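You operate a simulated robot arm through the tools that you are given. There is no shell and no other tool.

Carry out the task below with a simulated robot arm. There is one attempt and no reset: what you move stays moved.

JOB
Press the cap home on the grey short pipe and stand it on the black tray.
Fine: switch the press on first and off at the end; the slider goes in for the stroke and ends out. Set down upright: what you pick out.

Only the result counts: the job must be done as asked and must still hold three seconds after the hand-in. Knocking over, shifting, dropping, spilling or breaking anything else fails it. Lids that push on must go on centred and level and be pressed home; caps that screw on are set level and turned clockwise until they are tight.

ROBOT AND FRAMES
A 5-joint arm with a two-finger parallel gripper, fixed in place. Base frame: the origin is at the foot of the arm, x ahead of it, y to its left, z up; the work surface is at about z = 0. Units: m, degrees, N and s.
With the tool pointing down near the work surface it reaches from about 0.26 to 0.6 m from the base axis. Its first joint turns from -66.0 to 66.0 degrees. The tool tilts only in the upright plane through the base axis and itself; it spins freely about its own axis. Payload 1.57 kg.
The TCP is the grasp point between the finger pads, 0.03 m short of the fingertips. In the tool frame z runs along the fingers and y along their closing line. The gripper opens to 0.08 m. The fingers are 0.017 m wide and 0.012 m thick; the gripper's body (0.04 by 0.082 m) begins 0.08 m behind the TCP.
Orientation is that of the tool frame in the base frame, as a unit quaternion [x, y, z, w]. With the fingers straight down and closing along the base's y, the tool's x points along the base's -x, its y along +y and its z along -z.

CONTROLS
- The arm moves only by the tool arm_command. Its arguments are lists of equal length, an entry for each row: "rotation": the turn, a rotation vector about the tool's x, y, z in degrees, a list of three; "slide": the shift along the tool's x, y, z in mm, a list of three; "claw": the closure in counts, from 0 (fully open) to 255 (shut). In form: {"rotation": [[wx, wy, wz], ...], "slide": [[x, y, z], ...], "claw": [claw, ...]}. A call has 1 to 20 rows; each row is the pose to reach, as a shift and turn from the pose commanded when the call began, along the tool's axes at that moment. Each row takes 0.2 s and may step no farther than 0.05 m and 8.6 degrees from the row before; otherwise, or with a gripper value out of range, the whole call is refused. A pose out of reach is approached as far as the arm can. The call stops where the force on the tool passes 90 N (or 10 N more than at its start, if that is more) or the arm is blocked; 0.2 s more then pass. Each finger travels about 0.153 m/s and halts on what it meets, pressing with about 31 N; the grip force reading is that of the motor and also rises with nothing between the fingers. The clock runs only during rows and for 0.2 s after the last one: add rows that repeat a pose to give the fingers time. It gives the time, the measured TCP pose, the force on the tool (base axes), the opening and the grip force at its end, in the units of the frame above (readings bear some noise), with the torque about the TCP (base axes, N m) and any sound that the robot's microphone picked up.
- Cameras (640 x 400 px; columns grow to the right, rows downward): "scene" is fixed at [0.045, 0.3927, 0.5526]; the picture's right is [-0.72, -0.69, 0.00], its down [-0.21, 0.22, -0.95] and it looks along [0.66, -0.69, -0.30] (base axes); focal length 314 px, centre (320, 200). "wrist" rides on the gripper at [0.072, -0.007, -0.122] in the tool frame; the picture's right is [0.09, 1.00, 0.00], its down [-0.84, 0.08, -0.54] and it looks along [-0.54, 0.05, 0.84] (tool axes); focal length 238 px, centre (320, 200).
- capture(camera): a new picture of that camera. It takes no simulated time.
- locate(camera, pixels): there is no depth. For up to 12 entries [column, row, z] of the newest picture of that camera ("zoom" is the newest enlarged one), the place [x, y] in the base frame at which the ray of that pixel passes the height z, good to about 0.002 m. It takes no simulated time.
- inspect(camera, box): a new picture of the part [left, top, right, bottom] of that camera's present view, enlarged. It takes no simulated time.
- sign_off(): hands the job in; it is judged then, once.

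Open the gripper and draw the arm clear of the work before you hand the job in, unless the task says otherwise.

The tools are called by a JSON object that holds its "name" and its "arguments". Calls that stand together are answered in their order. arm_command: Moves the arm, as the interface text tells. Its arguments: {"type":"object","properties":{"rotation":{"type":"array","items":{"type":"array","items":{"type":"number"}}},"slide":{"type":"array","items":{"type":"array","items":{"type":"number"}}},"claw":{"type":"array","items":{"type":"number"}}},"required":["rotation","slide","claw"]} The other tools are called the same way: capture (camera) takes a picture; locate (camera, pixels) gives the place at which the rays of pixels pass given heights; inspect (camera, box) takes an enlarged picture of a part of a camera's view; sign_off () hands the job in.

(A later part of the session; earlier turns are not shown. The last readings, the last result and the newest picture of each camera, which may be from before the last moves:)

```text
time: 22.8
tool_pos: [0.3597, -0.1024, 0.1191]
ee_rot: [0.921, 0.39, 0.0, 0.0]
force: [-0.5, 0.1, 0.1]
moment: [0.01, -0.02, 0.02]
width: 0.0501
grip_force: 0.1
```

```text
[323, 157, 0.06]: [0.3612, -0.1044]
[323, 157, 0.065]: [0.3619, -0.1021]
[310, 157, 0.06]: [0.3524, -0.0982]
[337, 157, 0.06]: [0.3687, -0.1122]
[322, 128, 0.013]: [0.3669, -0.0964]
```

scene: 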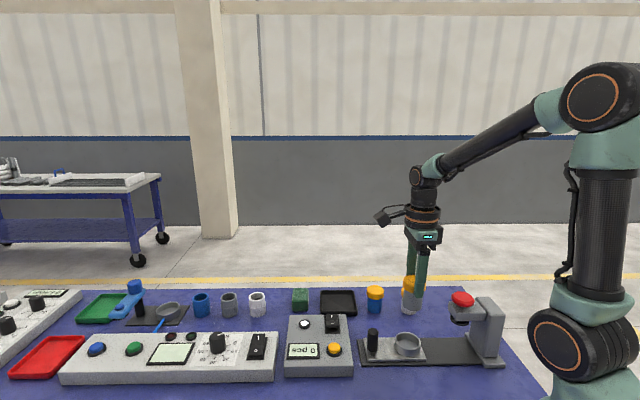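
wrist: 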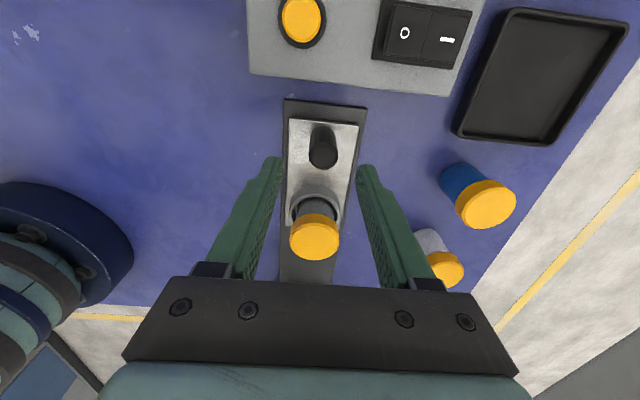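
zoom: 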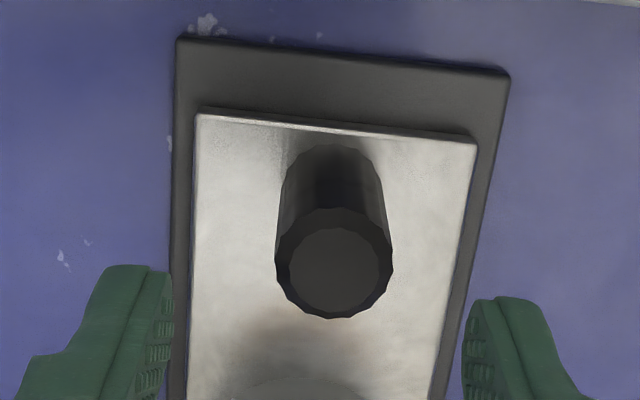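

The handle centre is at about (0.3615, -0.1035). I align, descend around it and grip it.

{"name": "arm_command", "arguments": {"rotation": [[0, 0, 0], [0, 0, 0], [0, 0, 0], [0, 0, 0], [0, 0, 0], [0, 0, 0], [0, 0, 0]], "slide": [[0.5, 2, 15], [0.5, 2, 35], [0.5, 2, 55], [0.5, 2, 63], [0.5, 2, 63], [0.5, 2, 63], [0.5, 2, 63]], "claw": [96, 96, 96, 96, 160, 255, 255]}}

{"name": "inspect", "arguments": {"camera": "scene", "box": [330, 280, 480, 380]}}

```text
time: 24.4
tool_pos: [0.3637, -0.1033, 0.0561]
ee_rot: [0.92, 0.391, 0.001, 0.001]
force: [5.3, -4.3, -8.9]
moment: [0.54, 0.38, 0.13]
width: 0.0241
grip_force: 36.0
```

```text
4.00 times, centred on (405, 330) of scene
```

zoom: 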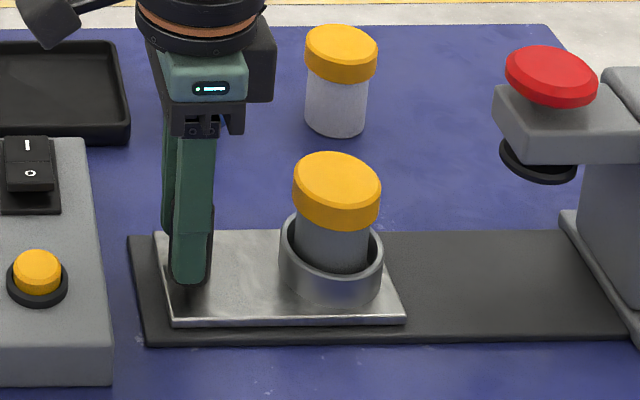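

I've gripped the handle at 24 mm with a small side load of about 7 N along tool y. I start the slide with 20 mm along tool −x and a small y correction to check the forces.

{"name": "arm_command", "arguments": {"rotation": [[0, 0, 0], [0, 0, 0], [0, 0, 0], [0, 0, 0]], "slide": [[0, 0.8, 0], [-6, 0.8, 0], [-13, 0.8, 0], [-20, 0.8, 0]], "claw": [255, 255, 255, 255]}}

{"name": "inspect", "arguments": {"camera": "scene", "box": [330, 280, 480, 380]}}

```text
time: 25.4
tool_pos: [0.3493, -0.1173, 0.057]
ee_rot: [0.921, 0.391, 0.0, -0.001]
force: [-10.8, 12.4, 22.4]
moment: [-0.82, 0.01, -0.08]
width: 0.0237
grip_force: 35.7
```

```text
4.00 times, centred on (405, 330) of scene
```

zoom: 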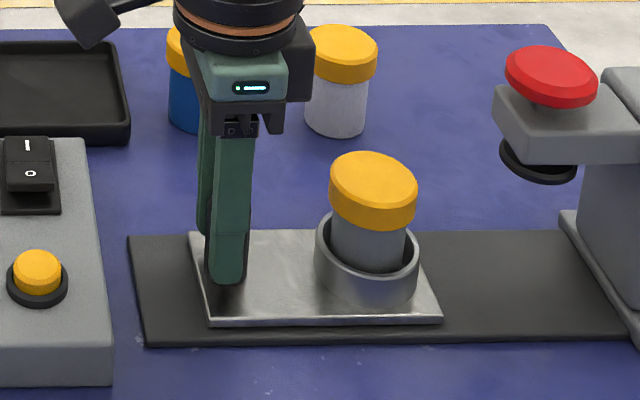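

The slider moves freely with the cup. The side load is now about −16 N along tool y, so I back off 0.55 mm and continue.

{"name": "arm_command", "arguments": {"rotation": [[0, 0, 0], [0, 0, 0], [0, 0, 0], [0, 0, 0]], "slide": [[0, -0.5, 0], [-6, -0.5, 0], [-13, -0.5, 0], [-20, -0.5, 0]], "claw": [255, 255, 255, 255]}}

```text
time: 26.4
tool_pos: [0.3341, -0.1331, 0.0564]
ee_rot: [0.921, 0.391, -0.003, -0.003]
force: [-19.0, 20.3, 23.3]
moment: [-0.79, -0.19, -0.07]
width: 0.0241
grip_force: 36.7
```

The side load grew to −28 N, so the slide axis is a couple of degrees off tool x. I correct by −1 mm now and add about −0.8 mm over the next 15 mm.

{"name": "arm_command", "arguments": {"rotation": [[0, 0, 0], [0, 0, 0], [0, 0, 0], [0, 0, 0]], "slide": [[0, -1, 0], [-5, -1.2, 0], [-10, -1.45, 0], [-15, -1.7, 0]], "claw": [255, 255, 255, 255]}}

{"name": "inspect", "arguments": {"camera": "scene", "box": [330, 280, 480, 380]}}

```text
time: 27.4
tool_pos: [0.3241, -0.1415, 0.0555]
ee_rot: [0.92, 0.391, -0.001, -0.001]
force: [-12.8, 13.7, 3.0]
moment: [-0.57, -0.39, -0.03]
width: 0.0237
grip_force: 36.1
```

```text
4.00 times, centred on (405, 330) of scene
```

zoom: 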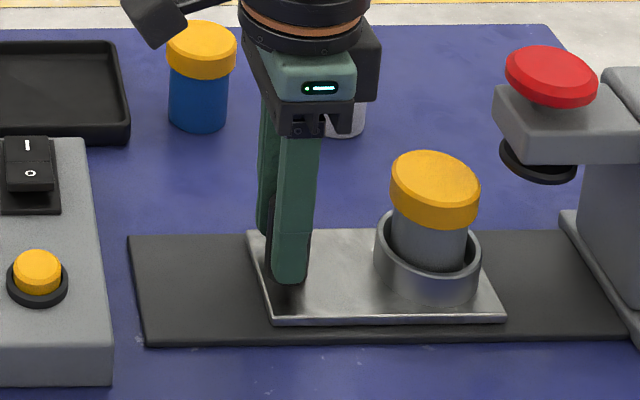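

The side load has dropped to −19 N, and the cap's top (about 0.078) will clear the ram (about 0.088). I keep going with the slope correction.

{"name": "arm_command", "arguments": {"rotation": [[0, 0, 0], [0, 0, 0], [0, 0, 0], [0, 0, 0], [0, 0, 0]], "slide": [[0, -0.6, 0], [-6, -0.8, 0], [-12, -1.0, 0], [-18, -1.2, 0], [-25, -1.5, 0]], "claw": [255, 255, 255, 255, 255]}}

{"name": "inspect", "arguments": {"camera": "scene", "box": [360, 270, 510, 370]}}

```text
time: 28.6
tool_pos: [0.3074, -0.1583, 0.0571]
ee_rot: [0.92, 0.391, 0.0, 0.0]
force: [1.3, -0.3, -3.5]
moment: [0.4, 0.61, 0.02]
width: 0.0239
grip_force: 35.9
```

```text
4.00 times, centred on (435, 320) of scene
```

zoom: 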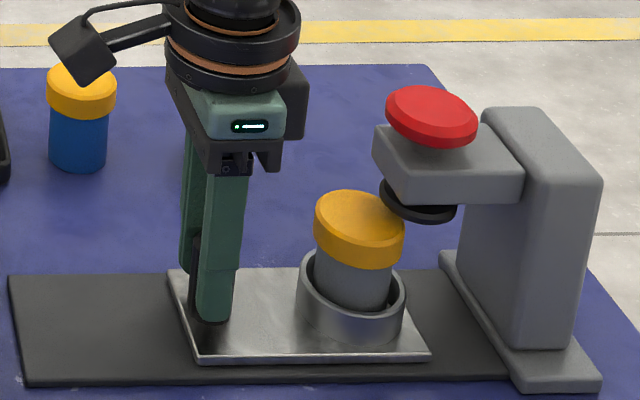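

Forces are near zero, so it tracks well. Traveled about 80 mm; I continue 18 mm and look.

{"name": "arm_command", "arguments": {"rotation": [[0, 0, 0], [0, 0, 0], [0, 0, 0]], "slide": [[-6, -0.2, 0], [-12, -0.4, 0], [-18, -0.6, 0]], "claw": [255, 255, 255]}}

{"name": "inspect", "arguments": {"camera": "scene", "box": [360, 270, 510, 370]}}

```text
time: 29.4
tool_pos: [0.2946, -0.1718, 0.0572]
ee_rot: [0.92, 0.392, 0.003, 0.002]
force: [13.7, -12.4, -11.4]
moment: [0.66, 1.02, 0.1]
width: 0.024
grip_force: 36.2
```

```text
4.00 times, centred on (435, 320) of scene
```

zoom: 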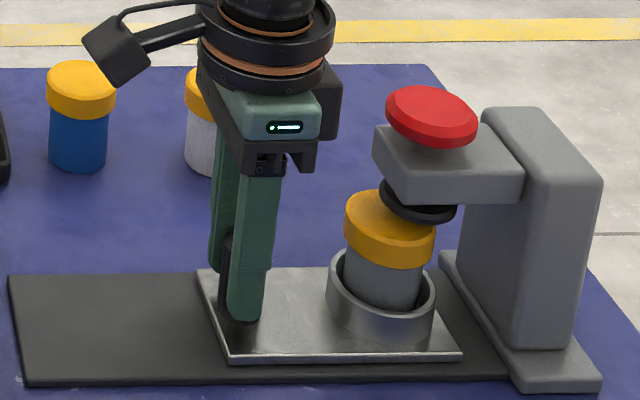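

The side load flipped to +18 N, so I move +0.6 mm in y and advance more; the pipe axis is still about 17 mm short of the ram axis.

{"name": "arm_command", "arguments": {"rotation": [[0, 0, 0], [0, 0, 0], [0, 0, 0]], "slide": [[0, 0.6, 0], [-5, 0.6, 0], [-9, 0.6, 0]], "claw": [255, 255, 255]}}

{"name": "inspect", "arguments": {"camera": "scene", "box": [360, 270, 510, 370]}}

```text
time: 30.2
tool_pos: [0.2876, -0.1794, 0.0571]
ee_rot: [0.921, 0.39, 0.001, 0.001]
force: [5.1, -5.7, 25.1]
moment: [0.46, 0.52, -0.07]
width: 0.0238
grip_force: 35.9
```

```text
4.00 times, centred on (435, 320) of scene
```

zoom: 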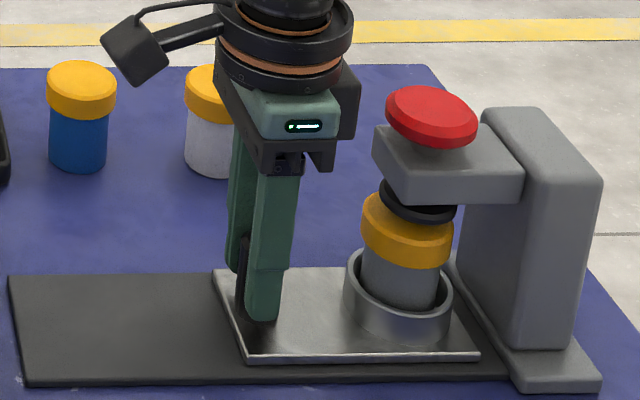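

Traveled about 107 mm, with about 7 mm left to the ram axis (406 vs 418). I creep on, watching for the end stop.

{"name": "arm_command", "arguments": {"rotation": [[0, 0, 0], [0, 0, 0], [0, 0, 0]], "slide": [[-2, 0.2, 0], [-4, 0.2, 0], [-5, 0.2, 0]], "claw": [255, 255, 255]}}

{"name": "inspect", "arguments": {"camera": "scene", "box": [360, 270, 510, 370]}}

```text
time: 31.0
tool_pos: [0.2846, -0.1828, 0.056]
ee_rot: [0.92, 0.391, 0.0, 0.002]
force: [30.2, 15.4, -3.8]
moment: [0.99, 0.53, 0.14]
width: 0.0243
grip_force: 35.7
```

```text
4.00 times, centred on (435, 320) of scene
```

zoom: 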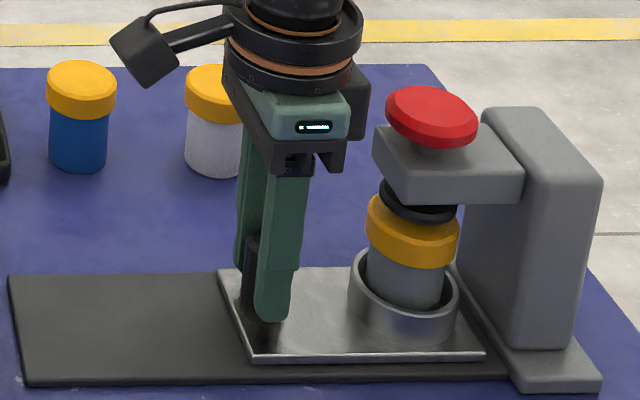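

A force of about 32 N now opposes the motion, which suggests the end stop. I nudge another 0.8 mm to confirm.

{"name": "arm_command", "arguments": {"rotation": [[0, 0, 0], [0, 0, 0]], "slide": [[-0.8, -0.3, 0], [-0.8, -0.3, 0]], "claw": [255, 255]}}

{"name": "inspect", "arguments": {"camera": "scene", "box": [280, 270, 510, 390]}}

```text
time: 31.6
tool_pos: [0.2836, -0.1834, 0.0569]
ee_rot: [0.921, 0.389, 0.001, 0.002]
force: [25.8, -0.1, -26.5]
moment: [0.59, 0.47, 0.07]
width: 0.0239
grip_force: 35.9
```

```text
2.78 times, centred on (395, 330) of scene
```

zoom: 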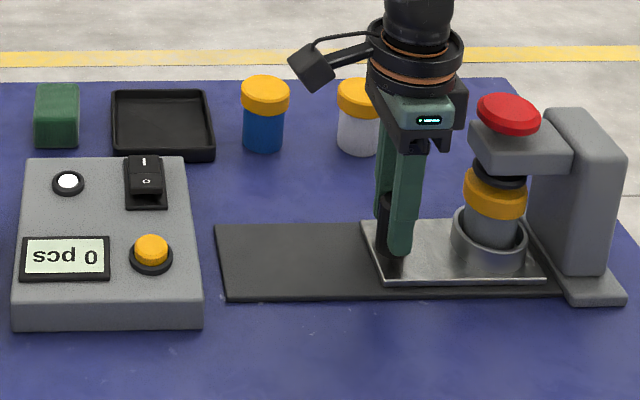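

The reading is ambiguous, so I push 2 mm more and watch.

{"name": "arm_command", "arguments": {"rotation": [[0, 0, 0], [0, 0, 0], [0, 0, 0]], "slide": [[-1, 0.4, 0], [-2, 0.4, 0], [-2, 0.4, 0]], "claw": [255, 255, 255]}}

{"name": "inspect", "arguments": {"camera": "scene", "box": [360, 270, 510, 370]}}

```text
time: 32.4
tool_pos: [0.2834, -0.1838, 0.0565]
ee_rot: [0.92, 0.392, 0.0, -0.001]
force: [18.8, 27.0, 4.0]
moment: [-0.31, -0.69, 0.0]
width: 0.0238
grip_force: 36.1
```

```text
4.00 times, centred on (435, 320) of scene
```

zoom: 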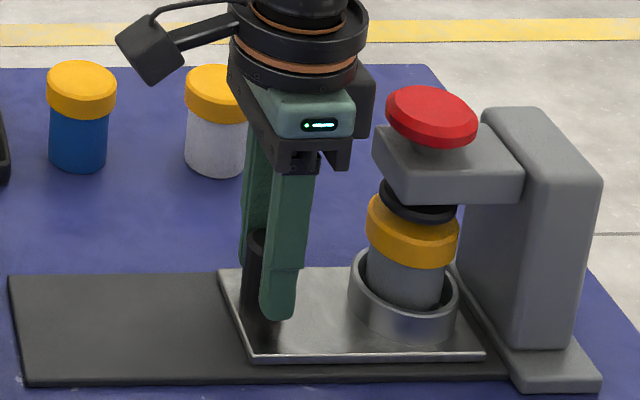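

The plate hasn't moved (corner still at 484,352) while the fingers slid on the handle, so the slider is at its stop. I release, rise and close the fingers while heading toward the red button.

{"name": "arm_command", "arguments": {"rotation": [[0, 0, 0], [0, 0, 0], [0, 0, 0], [0, 0, 0], [0, 0, 0], [0, 0, 0], [0, 0, 0], [0, 0, 0]], "slide": [[2, 0, 0], [2, 0, 0], [2, 0, -20], [2, 0, -50], [2, 0, -85], [2, 0, -120], [2, 0, -155], [2, 0, -155]], "claw": [120, 100, 100, 100, 100, 100, 160, 255]}}

{"name": "capture", "arguments": {"camera": "wrist"}}

{"name": "inspect", "arguments": {"camera": "scene", "box": [360, 270, 510, 370]}}

```text
time: 34.2
tool_pos: [0.2842, -0.1829, 0.2099]
ee_rot: [0.921, 0.391, 0.0, -0.001]
force: [-0.1, -0.1, 0.3]
moment: [0.03, 0.0, 0.01]
width: 0.0
grip_force: 21.5
```

```text
taken
```

wrist: 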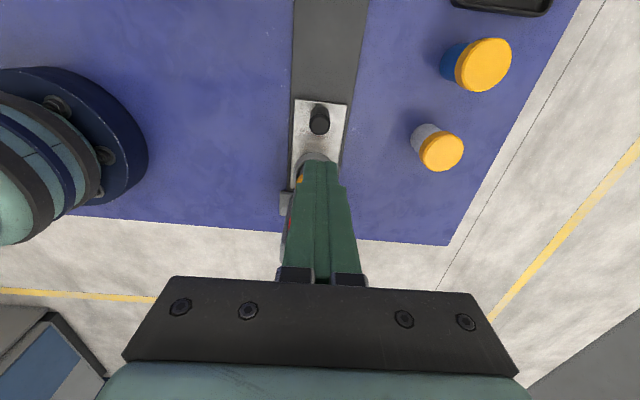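

```text
4.00 times, centred on (435, 320) of scene
```

zoom: 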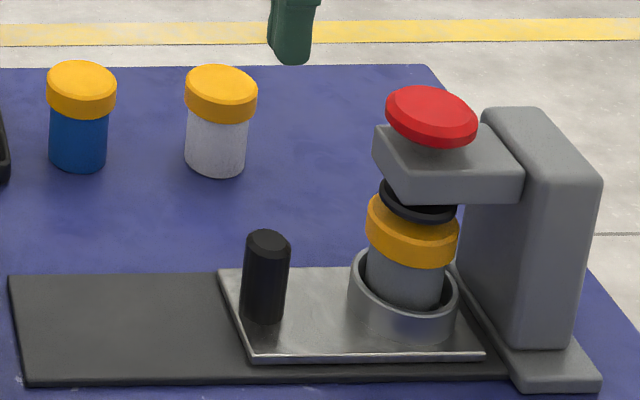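

The slider stays in with the pipe under the ram. I'll locate the red button from the scene at px (463,298) and, after moving, check again.

{"name": "locate", "arguments": {"camera": "zoom", "pixels": [[433, 110, 0.14], [433, 110, 0.145], [433, 110, 0.15], [268, 241, 0.06], [413, 225, 0.0775]]}}

{"name": "locate", "arguments": {"camera": "wrist", "pixels": [[320, 121, 0.06]]}}

```text
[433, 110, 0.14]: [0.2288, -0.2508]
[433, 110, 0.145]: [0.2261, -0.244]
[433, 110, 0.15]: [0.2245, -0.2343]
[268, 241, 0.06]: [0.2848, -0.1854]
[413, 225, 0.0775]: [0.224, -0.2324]
```

```text
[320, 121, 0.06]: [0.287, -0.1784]
```

The button's top centre is at about (0.227, -0.240, 0.147). I move above it with the fingers closed and check.

{"name": "arm_command", "arguments": {"rotation": [[0, 0, 0], [0, 0, 0], [0, 0, 0], [0, 0, 0]], "slide": [[-27, -0.6, 0], [-54, -1.2, 0], [-80.4, -1.7, 0], [-80.4, -1.7, 18]], "claw": [255, 255, 255, 255]}}

{"name": "capture", "arguments": {"camera": "wrist"}}

{"name": "inspect", "arguments": {"camera": "scene", "box": [390, 250, 540, 350]}}

```text
time: 35.2
tool_pos: [0.2258, -0.2392, 0.1923]
ee_rot: [0.921, 0.39, 0.0, 0.0]
force: [0.0, 0.1, -0.3]
moment: [0.01, -0.01, 0.0]
width: 0.0
grip_force: 21.0
```

```text
taken
```

wrist: 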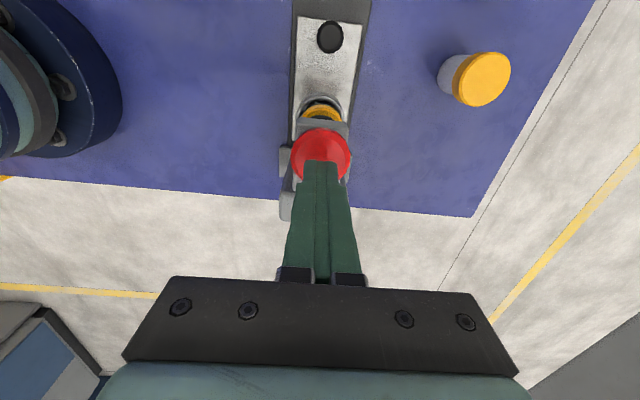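

```text
4.00 times, centred on (465, 300) of scene
```

zoom: 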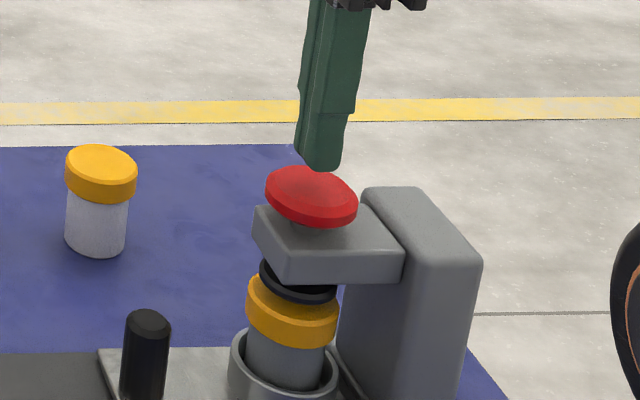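

The tips hover just above the button. I'll quickly check its centre at (321,156) before pressing.

{"name": "locate", "arguments": {"camera": "wrist", "pixels": [[321, 156, 0.147], [321, 129, 0.145], [292, 157, 0.143], [351, 157, 0.143]]}}

```text
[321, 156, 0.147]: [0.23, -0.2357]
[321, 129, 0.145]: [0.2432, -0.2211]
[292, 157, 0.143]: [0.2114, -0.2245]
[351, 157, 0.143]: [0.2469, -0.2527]
```

The centre is within 2 mm. I descend onto the button in small steps.

{"name": "arm_command", "arguments": {"rotation": [[0, 0, 0], [0, 0, 0], [0, 0, 0], [0, 0, 0]], "slide": [[1.5, 0, 8], [1.5, 0, 14], [1.5, 0, 17], [1.5, 0, 19]], "claw": [255, 255, 255, 255]}}

{"name": "inspect", "arguments": {"camera": "scene", "box": [390, 250, 540, 350]}}

{"name": "inspect", "arguments": {"camera": "scene", "box": [280, 300, 380, 380]}}

```text
time: 36.2
tool_pos: [0.2272, -0.2376, 0.1743]
ee_rot: [0.921, 0.391, -0.001, 0.0]
force: [0.9, -0.8, 1.0]
moment: [-0.03, -0.04, -0.02]
width: 0.0002
grip_force: 21.7
```

```text
4.00 times, centred on (465, 300) of scene
```

zoom: 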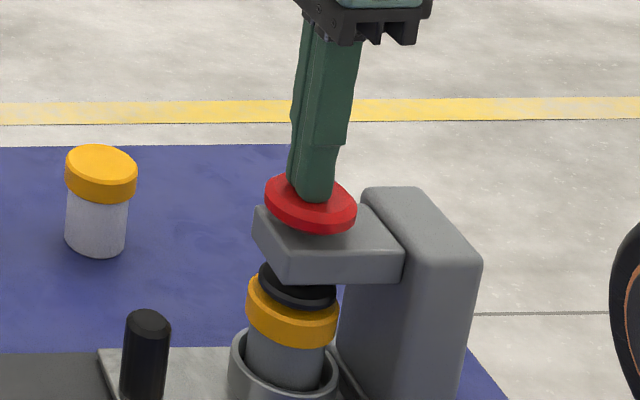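

```text
5.00 times, centred on (330, 340) of scene
```

zoom: 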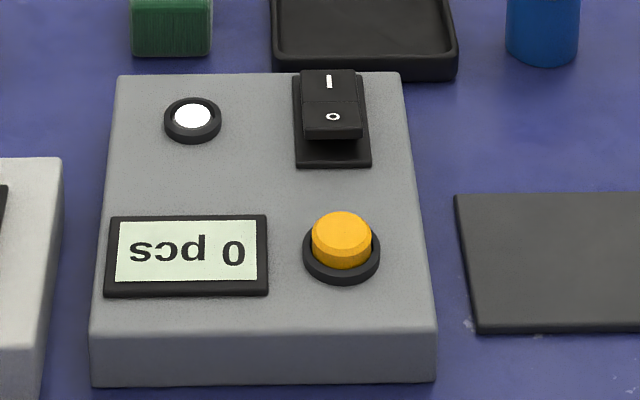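

The red button moves down freely and the ram ring follows it. I continue pressing down in small steps.

{"name": "arm_command", "arguments": {"rotation": [[0, 0, 0], [0, 0, 0], [0, 0, 0], [0, 0, 0]], "slide": [[0, 0, 1], [0, 0, 2], [0, 0, 3], [0, 0, 4]], "claw": [255, 255, 255, 255]}}

{"name": "inspect", "arguments": {"camera": "scene", "box": [390, 250, 540, 350]}}

{"name": "inspect", "arguments": {"camera": "scene", "box": [280, 300, 380, 380]}}

```text
time: 37.2
tool_pos: [0.227, -0.239, 0.1701]
ee_rot: [0.921, 0.39, 0.0, 0.001]
force: [-1.7, -0.6, 2.2]
moment: [0.03, 0.03, 0.01]
width: 0.0001
grip_force: 21.2
```

```text
4.00 times, centred on (465, 300) of scene
```

zoom: 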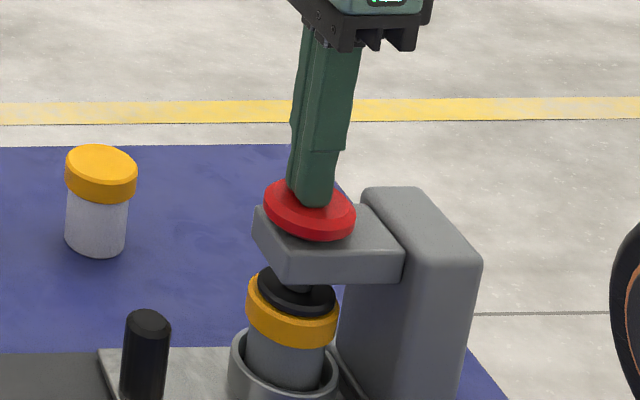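

```text
5.00 times, centred on (330, 340) of scene
```

zoom: 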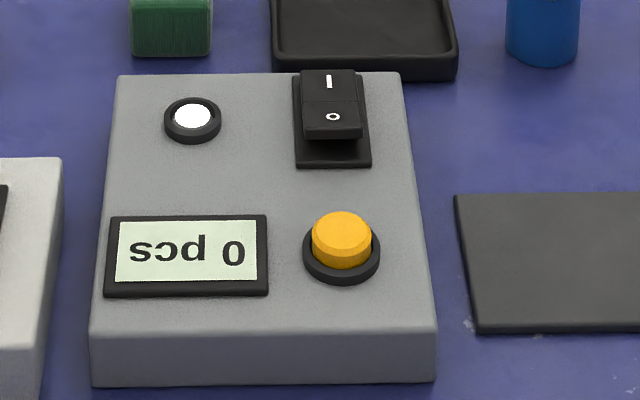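

The ram is close to the cap's top, with light force (2 N). I continue pressing.

{"name": "arm_command", "arguments": {"rotation": [[0, 0, 0], [0, 0, 0], [0, 0, 0], [0, 0, 0]], "slide": [[0, 0, 1], [0, 0, 2], [0, 0, 3], [0, 0, 3]], "claw": [255, 255, 255, 255]}}

{"name": "inspect", "arguments": {"camera": "scene", "box": [390, 250, 540, 350]}}

```text
time: 38.2
tool_pos: [0.227, -0.2393, 0.1676]
ee_rot: [0.92, 0.391, 0.0, 0.0]
force: [3.1, 0.3, 5.7]
moment: [0.02, -0.06, -0.02]
width: 0.0001
grip_force: 20.7
```

```text
4.00 times, centred on (465, 300) of scene
```

zoom: 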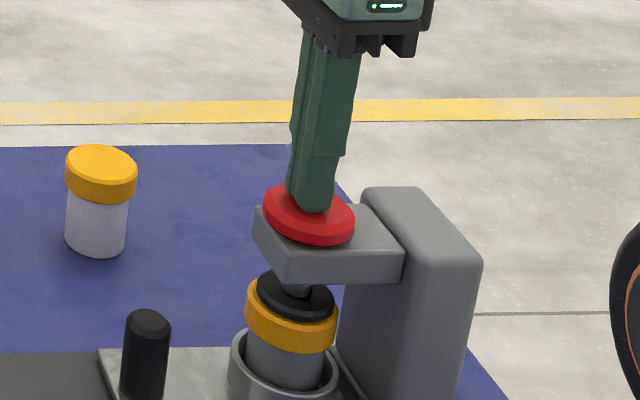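

The force is rising to 5.7 N and the cap's lower edge has moved down (345→352), so the cap is being pushed on. I continue.

{"name": "arm_command", "arguments": {"rotation": [[0, 0, 0], [0, 0, 0], [0, 0, 0], [0, 0, 0]], "slide": [[0, 0, 1], [0, 0, 2], [0, 0, 3], [0, 0, 3]], "claw": [255, 255, 255, 255]}}

{"name": "inspect", "arguments": {"camera": "scene", "box": [390, 250, 540, 350]}}

{"name": "inspect", "arguments": {"camera": "scene", "box": [280, 300, 380, 380]}}

```text
time: 39.2
tool_pos: [0.2267, -0.2382, 0.1653]
ee_rot: [0.92, 0.391, 0.0, 0.0]
force: [0.5, -3.2, 5.7]
moment: [-0.12, 0.01, 0.0]
width: 0.0
grip_force: 20.6
```

```text
4.00 times, centred on (465, 300) of scene
```

zoom: 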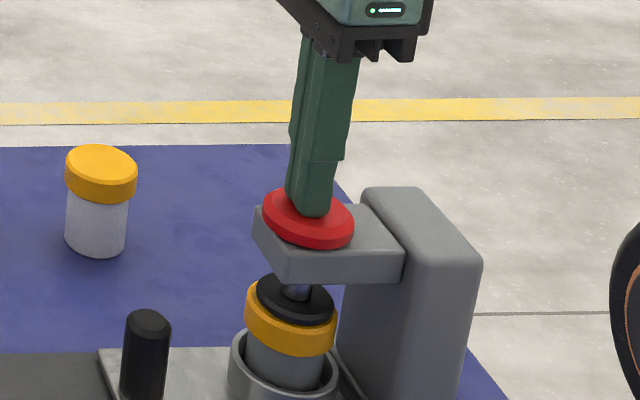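

```text
5.00 times, centred on (330, 340) of scene
```

zoom: 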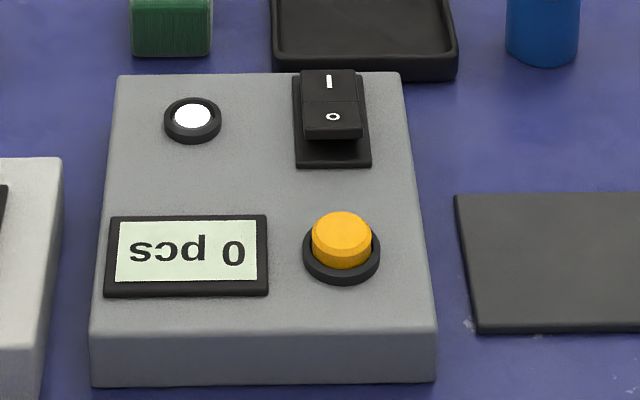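

The cap continues to travel (lower edge now 355) at low force. I keep pressing.

{"name": "arm_command", "arguments": {"rotation": [[0, 0, 0], [0, 0, 0], [0, 0, 0], [0, 0, 0]], "slide": [[0, 0, 1], [0, 0, 2], [0, 0, 3], [0, 0, 3]], "claw": [255, 255, 255, 255]}}

{"name": "inspect", "arguments": {"camera": "scene", "box": [390, 250, 540, 350]}}

{"name": "inspect", "arguments": {"camera": "scene", "box": [280, 300, 380, 380]}}

```text
time: 40.2
tool_pos: [0.2277, -0.2394, 0.1619]
ee_rot: [0.921, 0.39, 0.0, 0.0]
force: [-12.5, -4.3, 23.7]
moment: [-0.07, 0.42, -0.01]
width: 0.0002
grip_force: 21.0
heard: click
```

```text
4.00 times, centred on (465, 300) of scene
```

zoom: 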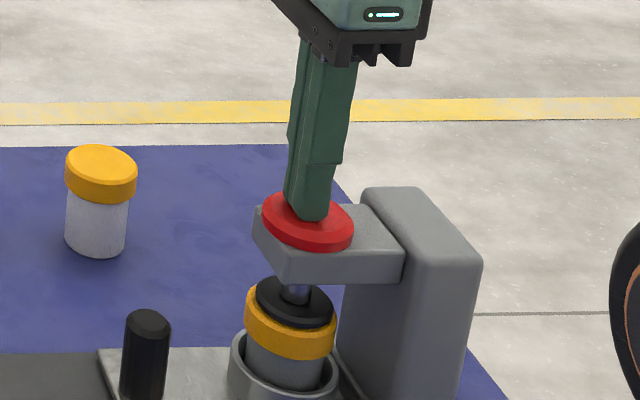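

```text
5.00 times, centred on (330, 340) of scene
```

zoom: 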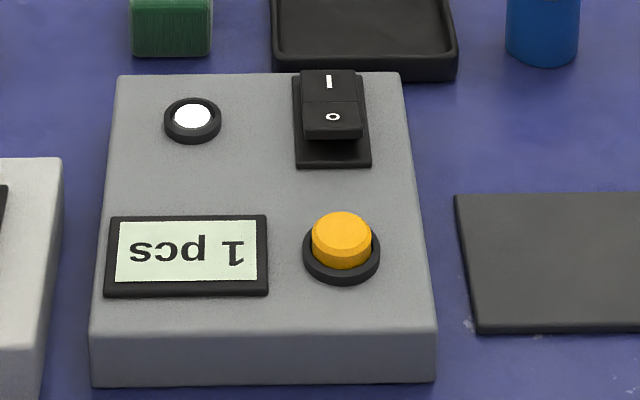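

A click was heard and the counter reads "1 pcs". I give one more gentle 1 mm squeeze to be sure the cap is home.

{"name": "arm_command", "arguments": {"rotation": [[0, 0, 0], [0, 0, 0]], "slide": [[0, 0, 1], [0, 0, 1]], "claw": [255, 255]}}

{"name": "inspect", "arguments": {"camera": "scene", "box": [390, 250, 540, 350]}}

```text
time: 40.8
tool_pos: [0.2283, -0.2387, 0.1613]
ee_rot: [0.921, 0.39, 0.0, 0.001]
force: [-21.5, 0.3, 53.6]
moment: [0.06, 0.65, -0.03]
width: 0.0001
grip_force: 21.5
```

```text
4.00 times, centred on (465, 300) of scene
```

zoom: 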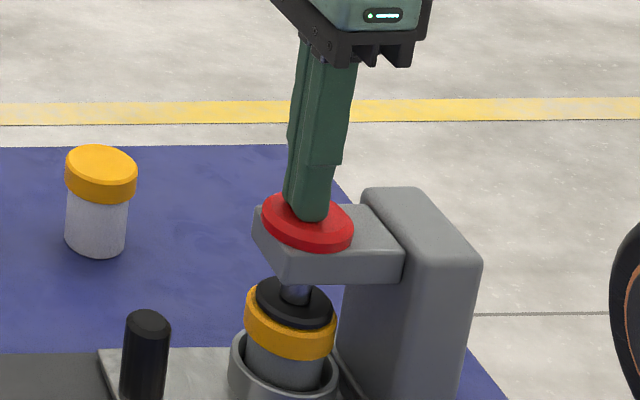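

It is solid now: 54 N with no further cap travel, so the cap is home. I lift off the button.

{"name": "arm_command", "arguments": {"rotation": [[0, 0, 0], [0, 0, 0], [0, 0, 0], [0, 0, 0], [0, 0, 0]], "slide": [[0, 0, -8], [0, 0, -18], [0, 0, -32], [0, 0, -50], [0, 0, -50]], "claw": [255, 255, 255, 255, 255]}}

{"name": "inspect", "arguments": {"camera": "scene", "box": [360, 270, 510, 370]}}

{"name": "capture", "arguments": {"camera": "wrist"}}

```text
time: 42.0
tool_pos: [0.2269, -0.2385, 0.2096]
ee_rot: [0.92, 0.391, 0.001, 0.001]
force: [0.2, -0.4, 0.6]
moment: [0.01, -0.02, 0.01]
width: 0.0002
grip_force: 21.2
```

```text
4.00 times, centred on (435, 320) of scene
```

zoom: 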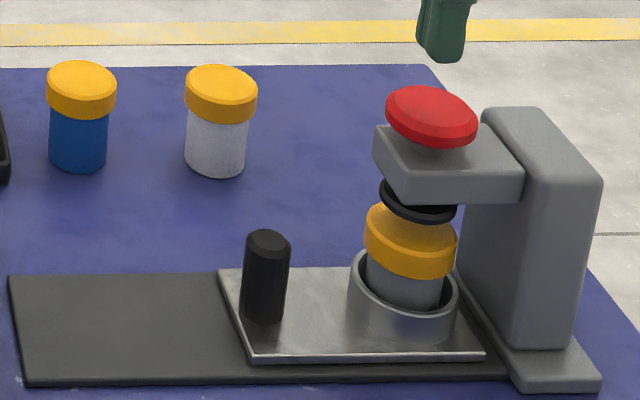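

```text
taken
```

wrist: 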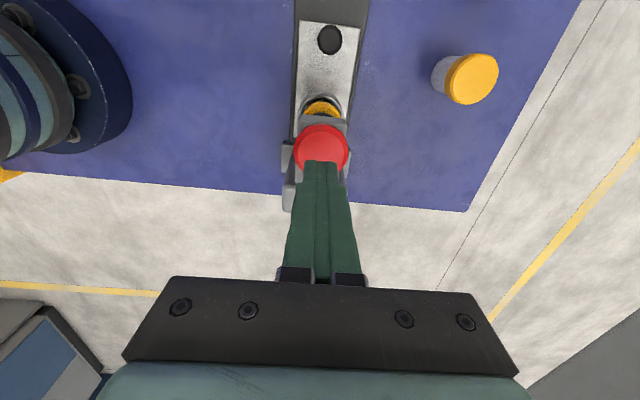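

The ram has retracted and the cap sits lower and level. I go back above the handle at about (0.2845, -0.183) with the fingers open.

{"name": "arm_command", "arguments": {"rotation": [[0, 0, 0], [0, 0, 0], [0, 0, 0], [0, 0, 0], [0, 0, 0], [0, 0, 0]], "slide": [[27, 1, 0], [54, 2, 0], [80, 2.7, 0], [80, 2.7, 30], [80, 2.7, 60], [80, 2.7, 90]], "claw": [255, 200, 96, 96, 96, 96]}}

{"name": "capture", "arguments": {"camera": "wrist"}}

{"name": "inspect", "arguments": {"camera": "wrist", "box": [270, 90, 370, 190]}}

{"name": "locate", "arguments": {"camera": "wrist", "pixels": [[320, 155, 0.06], [323, 157, 0.06], [320, 160, 0.06]]}}

```text
time: 43.4
tool_pos: [0.2861, -0.1813, 0.121]
ee_rot: [0.921, 0.391, 0.0, 0.0]
force: [-1.3, 0.3, 0.3]
moment: [0.0, 0.02, 0.02]
width: 0.0499
grip_force: 0.1
```

```text
taken
```

wrist: 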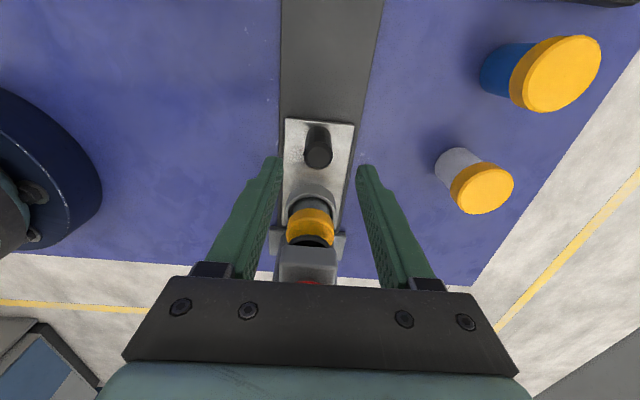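

```text
4.00 times, centred on (320, 140) of wrist
```

zoom: 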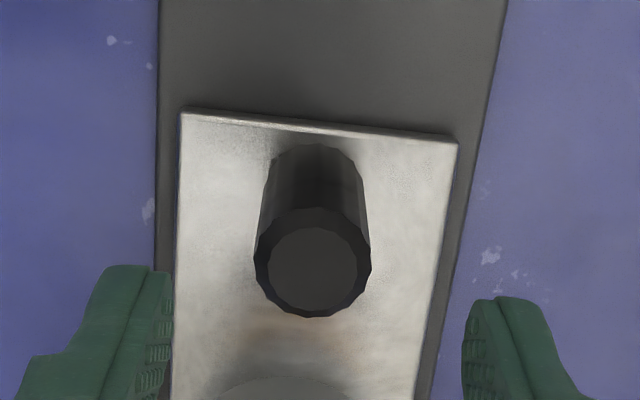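

```text
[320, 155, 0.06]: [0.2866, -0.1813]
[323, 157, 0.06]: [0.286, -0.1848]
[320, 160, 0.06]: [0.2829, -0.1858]
```

The handle top is centred at about (318,157), about 2.2 mm off in tool y. I align, descend and grip it.

{"name": "arm_command", "arguments": {"rotation": [[0, 0, 0], [0, 0, 0], [0, 0, 0], [0, 0, 0], [0, 0, 0], [0, 0, 0], [0, 0, 0]], "slide": [[0, -2.2, 15], [0, -2.2, 35], [0, -2.2, 55], [0, -2.2, 64], [0, -2.2, 64], [0, -2.2, 64], [0, -2.2, 64]], "claw": [96, 96, 96, 96, 160, 255, 255]}}

{"name": "inspect", "arguments": {"camera": "scene", "box": [360, 270, 510, 370]}}

```text
time: 45.0
tool_pos: [0.2857, -0.1811, 0.0563]
ee_rot: [0.92, 0.391, 0.001, 0.001]
force: [13.2, -12.0, -19.8]
moment: [0.64, 0.63, 0.07]
width: 0.0239
grip_force: 35.6
```

```text
4.00 times, centred on (435, 320) of scene
```

zoom: 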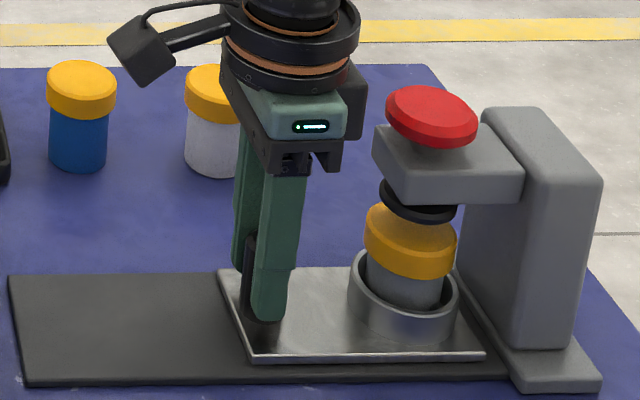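

I've gripped the handle, with a side load of +18 N that I correct by +0.6 mm. I start pulling the slider out along tool +x.

{"name": "arm_command", "arguments": {"rotation": [[0, 0, 0], [0, 0, 0], [0, 0, 0], [0, 0, 0], [0, 0, 0]], "slide": [[0, 0.5, 0], [6, 0.6, 0], [12, 0.7, 0], [18, 0.8, 0], [25, 1.0, 0]], "claw": [255, 255, 255, 255, 255]}}

{"name": "inspect", "arguments": {"camera": "scene", "box": [360, 270, 510, 370]}}

```text
time: 46.2
tool_pos: [0.3011, -0.1649, 0.0557]
ee_rot: [0.921, 0.391, 0.0, -0.001]
force: [-7.6, 5.4, 28.9]
moment: [-0.5, -0.39, -0.05]
width: 0.0238
grip_force: 35.8
```

```text
4.00 times, centred on (435, 320) of scene
```

zoom: 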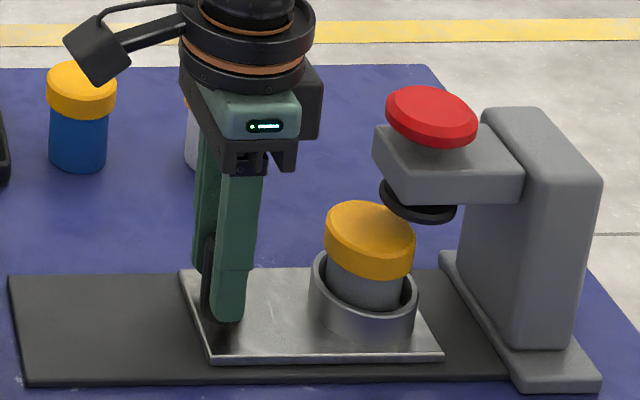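

The slider is coming out smoothly with a side load of about −9 N. I pull a further 40 mm.

{"name": "arm_command", "arguments": {"rotation": [[0, 0, 0], [0, 0, 0], [0, 0, 0], [0, 0, 0], [0, 0, 0], [0, 0, 0]], "slide": [[6, -0.1, 0], [13, 0.1, 0], [20, 0.3, 0], [27, 0.5, 0], [34, 0.7, 0], [40, 0.8, 0]], "claw": [255, 255, 255, 255, 255, 255]}}

```text
time: 47.6
tool_pos: [0.332, -0.1364, 0.0567]
ee_rot: [0.921, 0.389, 0.0, 0.001]
force: [9.7, -11.3, -9.8]
moment: [0.97, -0.21, 0.04]
width: 0.024
grip_force: 35.7
```

The side load is +15 N, so I correct by +0.5 mm and pull another 32 mm.

{"name": "arm_command", "arguments": {"rotation": [[0, 0, 0], [0, 0, 0], [0, 0, 0], [0, 0, 0], [0, 0, 0]], "slide": [[6, 0.6, 0], [13, 0.8, 0], [20, 1.0, 0], [27, 1.2, 0], [32, 1.3, 0]], "claw": [255, 255, 255, 255, 255]}}

{"name": "inspect", "arguments": {"camera": "scene", "box": [330, 280, 480, 380]}}

```text
time: 48.8
tool_pos: [0.3538, -0.1138, 0.0566]
ee_rot: [0.92, 0.391, 0.002, 0.0]
force: [9.1, -10.5, 7.9]
moment: [0.32, 0.74, 0.11]
width: 0.0239
grip_force: 35.9
```

```text
4.00 times, centred on (405, 330) of scene
```

zoom: 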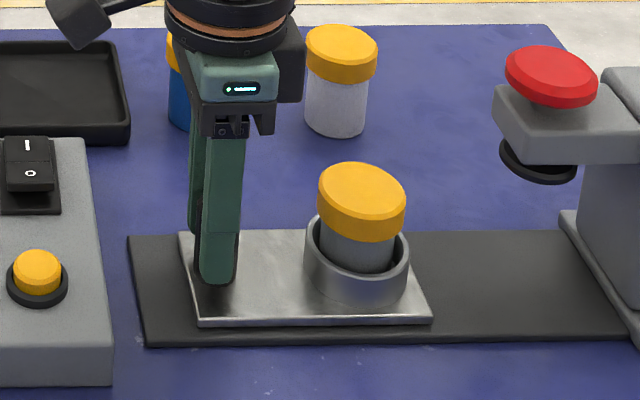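

The plate's corner is at 179 against its original 154, so about 14 mm remain. I pull on to the outer stop.

{"name": "arm_command", "arguments": {"rotation": [[0, 0, 0], [0, 0, 0], [0, 0, 0], [0, 0, 0]], "slide": [[5, 0.5, 0], [10, 0.6, 0], [13, 0.7, 0], [15, 0.7, 0]], "claw": [255, 255, 255, 255]}}

{"name": "inspect", "arguments": {"camera": "scene", "box": [330, 280, 480, 380]}}

```text
time: 49.8
tool_pos: [0.3641, -0.1039, 0.0561]
ee_rot: [0.92, 0.391, -0.001, -0.001]
force: [2.3, -2.9, -4.4]
moment: [0.01, -1.31, 0.19]
width: 0.0234
grip_force: 35.9
```

```text
4.00 times, centred on (405, 330) of scene
```

zoom: 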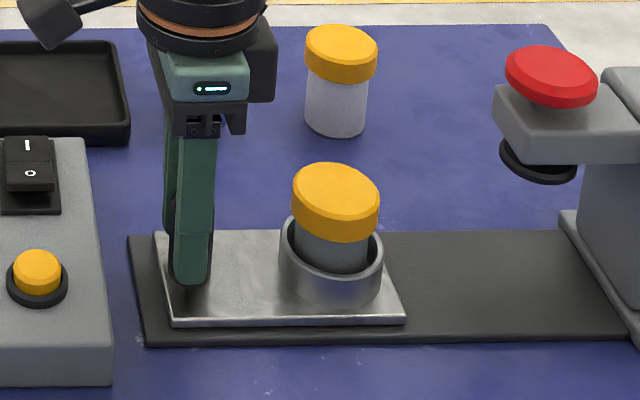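

The plate is back at its original position (154,232). I pull up to 2 mm more to check for the stop.

{"name": "arm_command", "arguments": {"rotation": [[0, 0, 0], [0, 0, 0], [0, 0, 0]], "slide": [[1, 0, 0], [2, 0, 0], [2, 0, 0]], "claw": [255, 255, 255]}}

{"name": "inspect", "arguments": {"camera": "scene", "box": [330, 280, 480, 380]}}

```text
time: 50.6
tool_pos: [0.363, -0.1018, 0.0572]
ee_rot: [0.922, 0.388, -0.001, 0.0]
force: [-10.5, -33.8, -5.0]
moment: [-0.78, -0.41, 0.0]
width: 0.0242
grip_force: 36.3
```

```text
4.00 times, centred on (405, 330) of scene
```

zoom: 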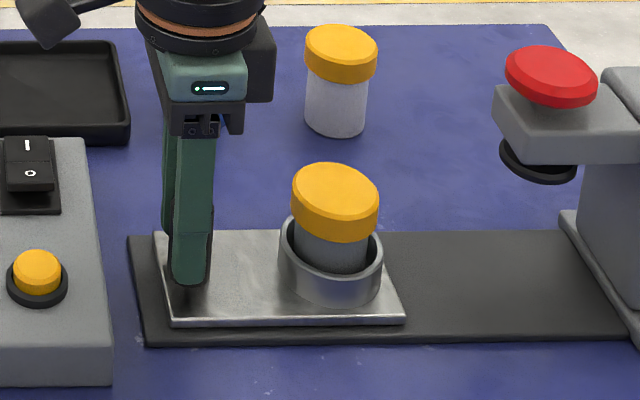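

A force of −32 N along x confirms the outer stop. I release the handle, rise, and look at the pipe from above.

{"name": "arm_command", "arguments": {"rotation": [[0, 0, 0], [0, 0, 0], [0, 0, 0], [0, 0, 0], [0, 0, 0], [0, 0, 0], [0, 0, 0], [0, 0, 0], [0, 0, 0]], "slide": [[-1, 0, 0], [-1, 0, 0], [-1, 0, -20], [-1, 0, -55], [-1, 0, -90], [-1, 0, -120], [-28, 0, -120], [-56, 0, -120], [-80, 0, -120]], "claw": [120, 100, 96, 96, 96, 96, 64, 64, 64]}}

{"name": "capture", "arguments": {"camera": "wrist"}}

{"name": "inspect", "arguments": {"camera": "wrist", "box": [260, 60, 380, 180]}}

{"name": "inspect", "arguments": {"camera": "scene", "box": [330, 280, 480, 380]}}

```text
time: 52.6
tool_pos: [0.31, -0.1586, 0.1773]
ee_rot: [0.92, 0.391, 0.0, 0.0]
force: [-0.2, 0.3, -0.1]
moment: [-0.01, 0.01, 0.0]
width: 0.0598
grip_force: 0.0
```

```text
taken
```

wrist: 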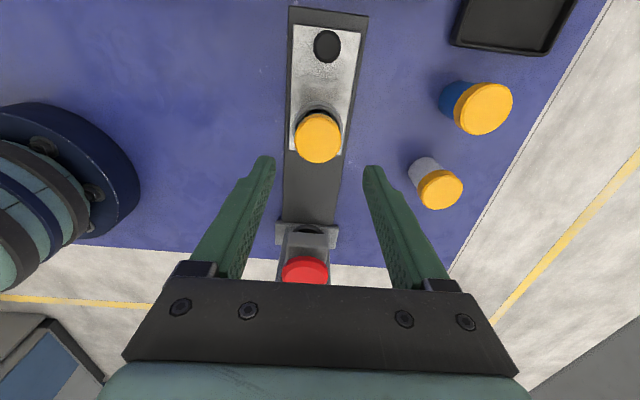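

```text
3.33 times, centred on (320, 120) of wrist
```

zoom: 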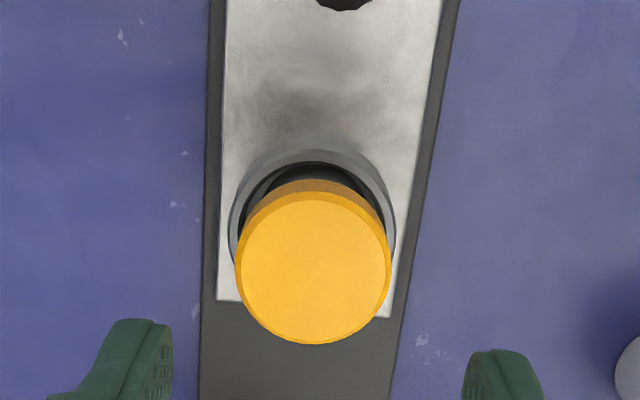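

```text
4.00 times, centred on (405, 330) of scene
```

zoom: 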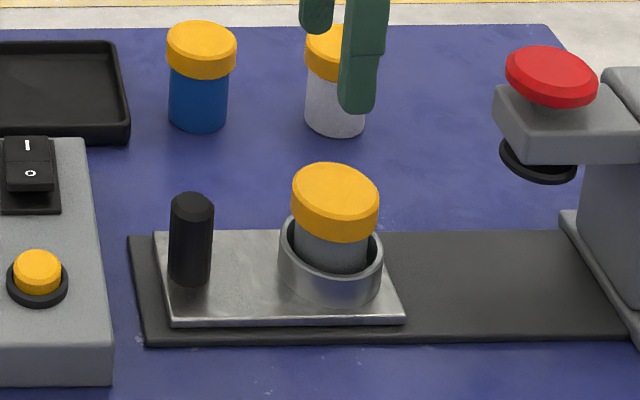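

The slider is out and the pipe is standing with the cap level; the cap's top face centre is at (318,140). I'll locate it.

{"name": "locate", "arguments": {"camera": "wrist", "pixels": [[318.2, 140.5, 0.069], [318.2, 140.5, 0.075], [295.3, 140, 0.068], [341.5, 140, 0.068]]}}

{"name": "locate", "arguments": {"camera": "scene", "pixels": [[408.6, 327, 0.065], [408.6, 327, 0.07], [408.6, 327, 0.075]]}}

```text
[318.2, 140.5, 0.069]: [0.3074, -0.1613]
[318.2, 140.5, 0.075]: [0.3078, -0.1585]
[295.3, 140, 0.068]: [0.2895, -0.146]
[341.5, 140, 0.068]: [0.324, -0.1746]
```

```text
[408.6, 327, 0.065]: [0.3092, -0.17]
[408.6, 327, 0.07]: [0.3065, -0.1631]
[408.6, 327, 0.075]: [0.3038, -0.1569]
```

The cap top is at about (0.307, -0.162, 0.069). I shift by (−5, −0.7) mm, descend partway and re-check the alignment at close range.

{"name": "arm_command", "arguments": {"rotation": [[0, 0, 0], [0, 0, 0], [0, 0, 0], [0, 0, 0]], "slide": [[-5, -0.7, 20], [-5, -0.7, 50], [-5, -0.7, 70], [-5, -0.7, 70]], "claw": [64, 64, 64, 64]}}

{"name": "capture", "arguments": {"camera": "wrist"}}

{"name": "inspect", "arguments": {"camera": "scene", "box": [360, 270, 470, 360]}}

```text
time: 53.6
tool_pos: [0.3072, -0.1611, 0.1056]
ee_rot: [0.92, 0.391, 0.0, 0.0]
force: [0.6, -0.1, 0.2]
moment: [0.0, 0.01, -0.03]
width: 0.06
grip_force: 0.0
```

```text
taken
```

wrist: 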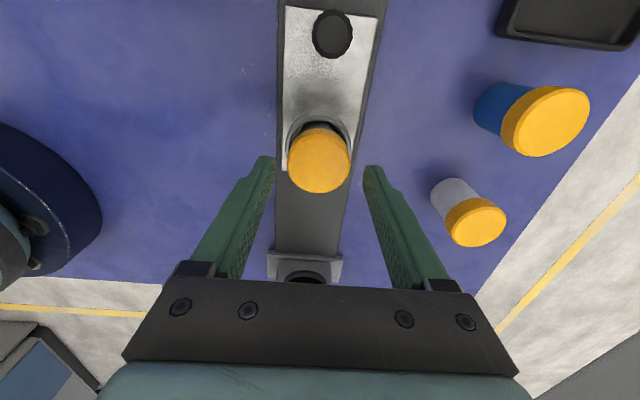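

```text
4.44 times, centred on (415, 315) of scene
```

zoom: 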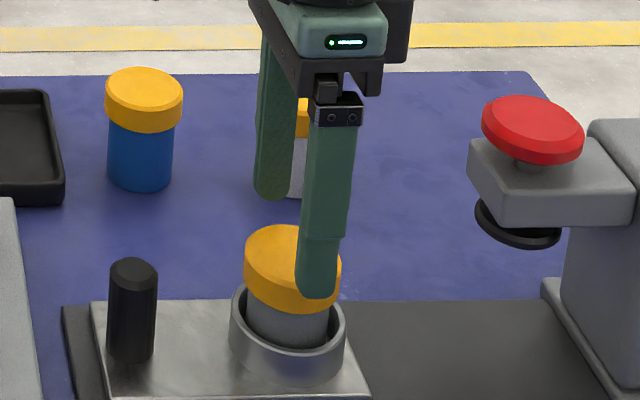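

The cap is centred laterally between the tips (319 vs 319). I nudge +1.5 mm in x, descend 32 mm so the tips sit around the cap but above the cup rim, and grip.

{"name": "arm_command", "arguments": {"rotation": [[0, 0, 0], [0, 0, 0], [0, 0, 0], [0, 0, 0], [0, 0, 0], [0, 0, 0], [0, 0, 0]], "slide": [[1.5, 0, 12], [1.5, 0, 24], [1.5, 0, 32], [1.5, 0, 32], [1.5, 0, 32], [1.5, 0, 32], [1.5, 0, 32]], "claw": [64, 64, 64, 64, 100, 255, 255]}}

{"name": "capture", "arguments": {"camera": "wrist"}}

{"name": "inspect", "arguments": {"camera": "scene", "box": [360, 270, 470, 360]}}

```text
time: 55.2
tool_pos: [0.3067, -0.1625, 0.0745]
ee_rot: [0.921, 0.39, 0.001, 0.0]
force: [0.0, 0.4, 0.6]
moment: [0.0, -0.01, -0.01]
width: 0.0444
grip_force: 30.8
```

```text
taken
```

wrist: 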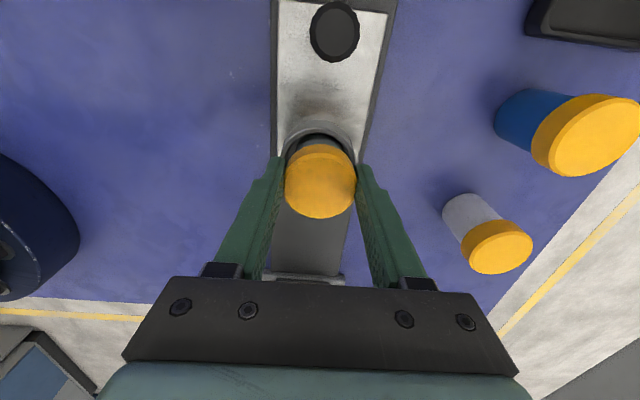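

```text
4.44 times, centred on (415, 315) of scene
```

zoom: 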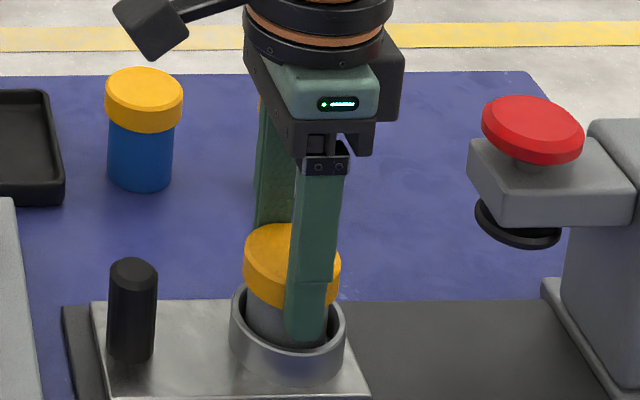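

I have the cap at 44.4 mm. I lift straight out of the cup and carry it toward the black tray at about (0.525, -0.19), staying high.

{"name": "arm_command", "arguments": {"rotation": [[0, 0, 0], [0, 0, 0], [0, 0, 0], [0, 0, 0], [0, 0, 0], [0, 0, 0], [0, 0, 0], [0, 0, 0], [0, 0, 0], [0, 0, 0], [0, 0, 0], [0, 0, 0], [0, 0, 0], [0, 0, 0], [0, 0, 0]], "slide": [[0, 0, -10], [0, 0, -25], [0, 0, -50], [0, 0, -80], [0, 0, -110], [0, 0, -140], [12, 16, -140], [30, 40, -140], [48, 64, -140], [66, 88, -140], [84, 112, -140], [102, 136, -140], [118, 157, -140], [128, 170, -140], [132, 175.8, -140]], "claw": [255, 255, 255, 255, 255, 255, 255, 255, 255, 255, 255, 255, 255, 255, 255]}}

{"name": "capture", "arguments": {"camera": "wrist"}}

{"name": "capture", "arguments": {"camera": "scene"}}

```text
time: 58.4
tool_pos: [0.5261, -0.1876, 0.2157]
ee_rot: [0.92, 0.391, 0.0, 0.0]
force: [-0.4, -0.5, -0.8]
moment: [0.03, 0.01, 0.0]
width: 0.0438
grip_force: 31.1
```

```text
taken
```

wrist: 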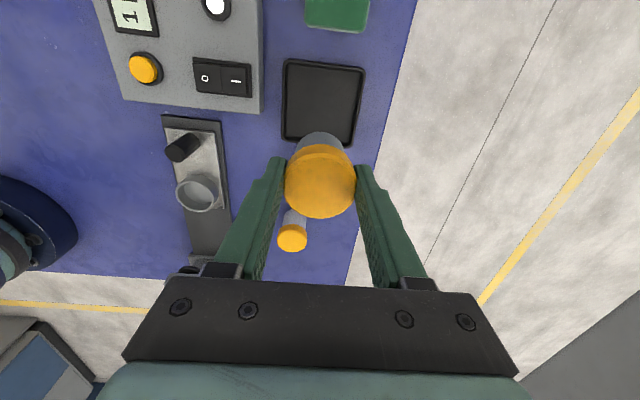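

```text
taken
```

scene: 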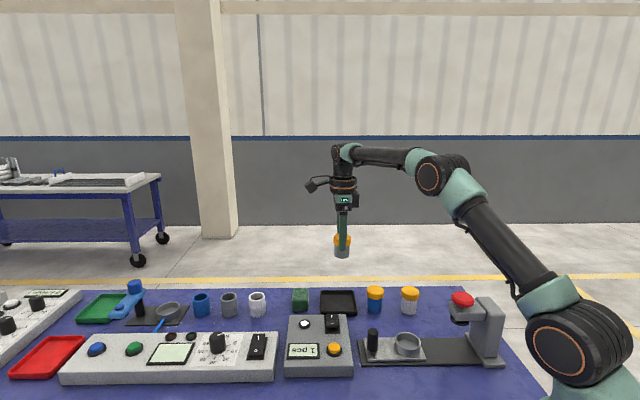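

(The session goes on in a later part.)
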